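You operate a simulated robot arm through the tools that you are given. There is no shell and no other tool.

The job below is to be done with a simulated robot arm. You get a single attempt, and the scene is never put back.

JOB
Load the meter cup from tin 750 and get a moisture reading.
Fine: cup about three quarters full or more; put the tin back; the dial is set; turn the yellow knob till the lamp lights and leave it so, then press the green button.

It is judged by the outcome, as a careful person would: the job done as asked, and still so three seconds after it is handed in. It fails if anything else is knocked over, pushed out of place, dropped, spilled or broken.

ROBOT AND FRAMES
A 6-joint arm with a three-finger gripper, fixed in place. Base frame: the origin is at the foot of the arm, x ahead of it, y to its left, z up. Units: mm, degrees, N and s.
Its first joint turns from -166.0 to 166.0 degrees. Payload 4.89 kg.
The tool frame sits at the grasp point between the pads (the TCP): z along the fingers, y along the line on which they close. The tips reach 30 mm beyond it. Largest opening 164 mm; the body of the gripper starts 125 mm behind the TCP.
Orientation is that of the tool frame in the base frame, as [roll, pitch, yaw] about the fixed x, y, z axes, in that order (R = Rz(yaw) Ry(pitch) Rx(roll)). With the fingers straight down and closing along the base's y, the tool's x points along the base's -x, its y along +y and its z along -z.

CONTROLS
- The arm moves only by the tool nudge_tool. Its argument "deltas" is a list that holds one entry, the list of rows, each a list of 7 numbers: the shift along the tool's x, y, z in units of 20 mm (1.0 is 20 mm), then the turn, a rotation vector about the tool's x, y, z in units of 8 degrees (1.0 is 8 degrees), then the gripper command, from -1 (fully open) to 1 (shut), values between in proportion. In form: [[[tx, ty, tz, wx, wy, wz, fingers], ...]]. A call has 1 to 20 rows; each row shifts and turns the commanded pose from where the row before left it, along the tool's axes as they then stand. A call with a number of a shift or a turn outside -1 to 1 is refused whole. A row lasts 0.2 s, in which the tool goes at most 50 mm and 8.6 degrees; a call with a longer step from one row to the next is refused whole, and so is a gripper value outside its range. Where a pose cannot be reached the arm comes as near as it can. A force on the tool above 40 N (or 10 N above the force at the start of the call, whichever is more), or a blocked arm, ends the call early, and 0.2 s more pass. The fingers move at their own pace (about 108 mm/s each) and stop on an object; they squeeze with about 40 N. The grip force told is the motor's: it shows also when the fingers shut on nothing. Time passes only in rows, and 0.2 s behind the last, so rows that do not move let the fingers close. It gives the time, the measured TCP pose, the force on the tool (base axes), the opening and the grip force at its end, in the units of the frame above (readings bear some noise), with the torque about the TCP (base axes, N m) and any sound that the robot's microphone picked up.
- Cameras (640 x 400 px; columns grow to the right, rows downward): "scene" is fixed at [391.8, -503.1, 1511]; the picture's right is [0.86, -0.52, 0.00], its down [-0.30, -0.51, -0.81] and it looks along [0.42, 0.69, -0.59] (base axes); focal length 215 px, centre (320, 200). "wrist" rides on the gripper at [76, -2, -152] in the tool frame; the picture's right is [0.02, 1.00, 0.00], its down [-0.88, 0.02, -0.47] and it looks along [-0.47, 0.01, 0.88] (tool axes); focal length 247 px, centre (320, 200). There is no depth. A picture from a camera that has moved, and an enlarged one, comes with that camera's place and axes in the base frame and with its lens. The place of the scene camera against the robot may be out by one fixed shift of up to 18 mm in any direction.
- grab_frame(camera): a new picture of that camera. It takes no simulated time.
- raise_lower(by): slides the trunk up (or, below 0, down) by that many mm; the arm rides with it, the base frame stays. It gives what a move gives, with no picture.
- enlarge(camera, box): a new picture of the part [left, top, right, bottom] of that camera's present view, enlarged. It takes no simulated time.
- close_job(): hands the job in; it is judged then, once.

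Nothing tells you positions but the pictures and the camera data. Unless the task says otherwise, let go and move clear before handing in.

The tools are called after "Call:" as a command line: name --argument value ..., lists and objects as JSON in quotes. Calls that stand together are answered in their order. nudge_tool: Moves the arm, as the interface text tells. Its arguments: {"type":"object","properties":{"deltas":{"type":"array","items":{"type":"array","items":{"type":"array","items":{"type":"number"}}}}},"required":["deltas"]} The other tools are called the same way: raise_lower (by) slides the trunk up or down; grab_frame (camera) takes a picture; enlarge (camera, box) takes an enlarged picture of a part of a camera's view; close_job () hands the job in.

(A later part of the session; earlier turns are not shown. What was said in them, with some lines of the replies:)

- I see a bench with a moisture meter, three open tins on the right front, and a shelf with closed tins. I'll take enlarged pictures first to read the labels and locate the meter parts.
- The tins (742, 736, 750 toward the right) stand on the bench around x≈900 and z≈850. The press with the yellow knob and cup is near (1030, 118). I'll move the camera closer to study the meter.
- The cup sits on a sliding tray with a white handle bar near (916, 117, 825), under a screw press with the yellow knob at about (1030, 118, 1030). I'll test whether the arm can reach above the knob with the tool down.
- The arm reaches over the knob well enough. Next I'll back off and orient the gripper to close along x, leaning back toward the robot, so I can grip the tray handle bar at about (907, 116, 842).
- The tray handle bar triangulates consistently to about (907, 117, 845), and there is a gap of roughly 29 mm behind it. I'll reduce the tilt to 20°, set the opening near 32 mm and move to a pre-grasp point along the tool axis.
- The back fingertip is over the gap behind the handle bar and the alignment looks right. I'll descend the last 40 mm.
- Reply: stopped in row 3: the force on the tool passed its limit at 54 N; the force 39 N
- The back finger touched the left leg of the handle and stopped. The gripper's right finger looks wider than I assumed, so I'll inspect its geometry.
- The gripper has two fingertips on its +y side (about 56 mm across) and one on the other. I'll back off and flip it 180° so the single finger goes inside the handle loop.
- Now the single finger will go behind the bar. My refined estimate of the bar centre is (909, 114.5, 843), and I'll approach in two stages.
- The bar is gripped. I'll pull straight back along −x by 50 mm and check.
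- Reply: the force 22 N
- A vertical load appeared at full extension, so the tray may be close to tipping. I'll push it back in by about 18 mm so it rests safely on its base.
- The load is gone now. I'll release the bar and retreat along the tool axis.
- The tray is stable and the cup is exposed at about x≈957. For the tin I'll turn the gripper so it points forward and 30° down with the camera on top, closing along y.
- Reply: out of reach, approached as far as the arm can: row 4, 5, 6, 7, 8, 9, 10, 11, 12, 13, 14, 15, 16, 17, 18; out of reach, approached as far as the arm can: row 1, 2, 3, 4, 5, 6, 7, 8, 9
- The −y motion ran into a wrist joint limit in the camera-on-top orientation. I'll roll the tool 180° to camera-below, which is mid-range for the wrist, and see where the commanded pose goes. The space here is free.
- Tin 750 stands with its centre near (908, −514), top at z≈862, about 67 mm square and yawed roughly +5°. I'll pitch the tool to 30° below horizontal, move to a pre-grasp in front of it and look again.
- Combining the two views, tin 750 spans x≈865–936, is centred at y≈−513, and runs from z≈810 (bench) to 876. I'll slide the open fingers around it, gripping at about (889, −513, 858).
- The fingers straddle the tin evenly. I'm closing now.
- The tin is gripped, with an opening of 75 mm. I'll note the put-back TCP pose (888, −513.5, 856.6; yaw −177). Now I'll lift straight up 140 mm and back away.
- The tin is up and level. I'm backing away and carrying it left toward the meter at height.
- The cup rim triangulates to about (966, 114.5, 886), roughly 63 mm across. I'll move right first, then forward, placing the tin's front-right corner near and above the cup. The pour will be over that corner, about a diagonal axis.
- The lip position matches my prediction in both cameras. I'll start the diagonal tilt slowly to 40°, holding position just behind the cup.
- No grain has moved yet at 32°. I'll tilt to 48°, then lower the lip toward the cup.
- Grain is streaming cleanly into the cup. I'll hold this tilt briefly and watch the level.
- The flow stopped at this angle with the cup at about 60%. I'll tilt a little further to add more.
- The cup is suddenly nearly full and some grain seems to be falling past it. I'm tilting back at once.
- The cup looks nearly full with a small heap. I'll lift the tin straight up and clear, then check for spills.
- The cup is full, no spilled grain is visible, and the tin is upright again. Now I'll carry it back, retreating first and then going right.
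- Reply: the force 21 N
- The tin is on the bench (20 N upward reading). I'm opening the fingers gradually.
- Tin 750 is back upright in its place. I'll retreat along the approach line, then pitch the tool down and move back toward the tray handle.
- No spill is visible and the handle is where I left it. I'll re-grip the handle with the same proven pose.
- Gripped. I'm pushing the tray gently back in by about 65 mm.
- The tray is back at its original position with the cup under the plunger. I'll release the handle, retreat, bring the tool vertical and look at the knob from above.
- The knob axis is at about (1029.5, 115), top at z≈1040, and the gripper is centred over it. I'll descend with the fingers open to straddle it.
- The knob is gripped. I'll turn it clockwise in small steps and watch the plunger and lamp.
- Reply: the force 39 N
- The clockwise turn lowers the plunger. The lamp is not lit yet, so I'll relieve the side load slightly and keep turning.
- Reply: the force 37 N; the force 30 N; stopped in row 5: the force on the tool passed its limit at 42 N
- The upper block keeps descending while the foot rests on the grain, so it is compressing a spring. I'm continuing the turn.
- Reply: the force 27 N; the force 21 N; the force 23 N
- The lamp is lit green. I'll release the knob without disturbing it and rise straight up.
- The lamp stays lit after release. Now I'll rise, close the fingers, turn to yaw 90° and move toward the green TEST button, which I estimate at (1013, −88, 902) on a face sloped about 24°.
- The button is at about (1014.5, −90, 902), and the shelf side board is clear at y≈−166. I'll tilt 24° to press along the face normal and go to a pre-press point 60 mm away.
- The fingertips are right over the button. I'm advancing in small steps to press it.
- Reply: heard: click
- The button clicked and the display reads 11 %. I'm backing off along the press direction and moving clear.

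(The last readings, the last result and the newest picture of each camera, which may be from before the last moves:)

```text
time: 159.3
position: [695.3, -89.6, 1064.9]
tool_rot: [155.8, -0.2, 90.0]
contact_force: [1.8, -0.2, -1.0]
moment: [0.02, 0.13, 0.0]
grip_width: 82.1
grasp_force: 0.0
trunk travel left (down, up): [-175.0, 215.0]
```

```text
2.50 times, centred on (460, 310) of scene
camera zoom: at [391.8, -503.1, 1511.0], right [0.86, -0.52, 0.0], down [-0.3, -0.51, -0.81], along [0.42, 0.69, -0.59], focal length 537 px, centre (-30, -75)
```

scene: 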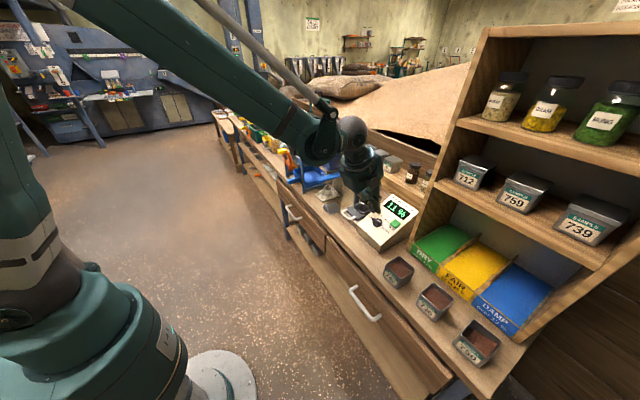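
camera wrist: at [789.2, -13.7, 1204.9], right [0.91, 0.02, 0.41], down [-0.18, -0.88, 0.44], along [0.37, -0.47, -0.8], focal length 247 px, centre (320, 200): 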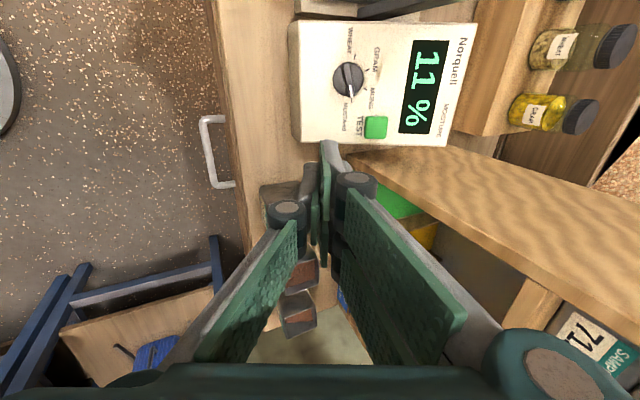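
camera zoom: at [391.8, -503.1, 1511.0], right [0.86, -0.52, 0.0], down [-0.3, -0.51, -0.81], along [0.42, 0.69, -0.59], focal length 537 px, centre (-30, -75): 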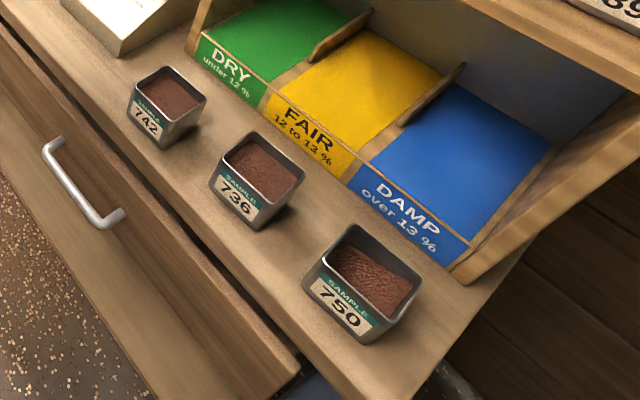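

The lamp is still lit, the display holds 11 %, tin 750 stands upright in its place, and nothing else has moved. The arm is clear, so I'm handing in.

Call:
close_job

```text
The job is handed in.
```

The job is done: the meter cup is loaded from tin 750 and the display reads **11 %**. I've handed it in, but the judging result hasn't come back.

- **Cup:** It is full to the rim rather than three quarters, slightly heaped when poured and since pressed down by the plunger.
- **Pour:** In one frame near the end, a thin stream of grain seemed to fall just outside the cup. I tilted back at once, and none of my later views of the tray and base showed any spilled grain.
- **Tin 750:** It is back upright in its original spot, within a few millimetres.
- **Knob and lamp:** I turned the yellow knob about 225° clockwise. The lamp lit green and was still lit in my last picture.
- **Dial:** I left it as it was, pointing at MUSTARD.
- **Handle bump:** On my first try at the tray handle, a fingertip pressed on it with about 54 N. I saw no damage and the tray slid normally afterwards.
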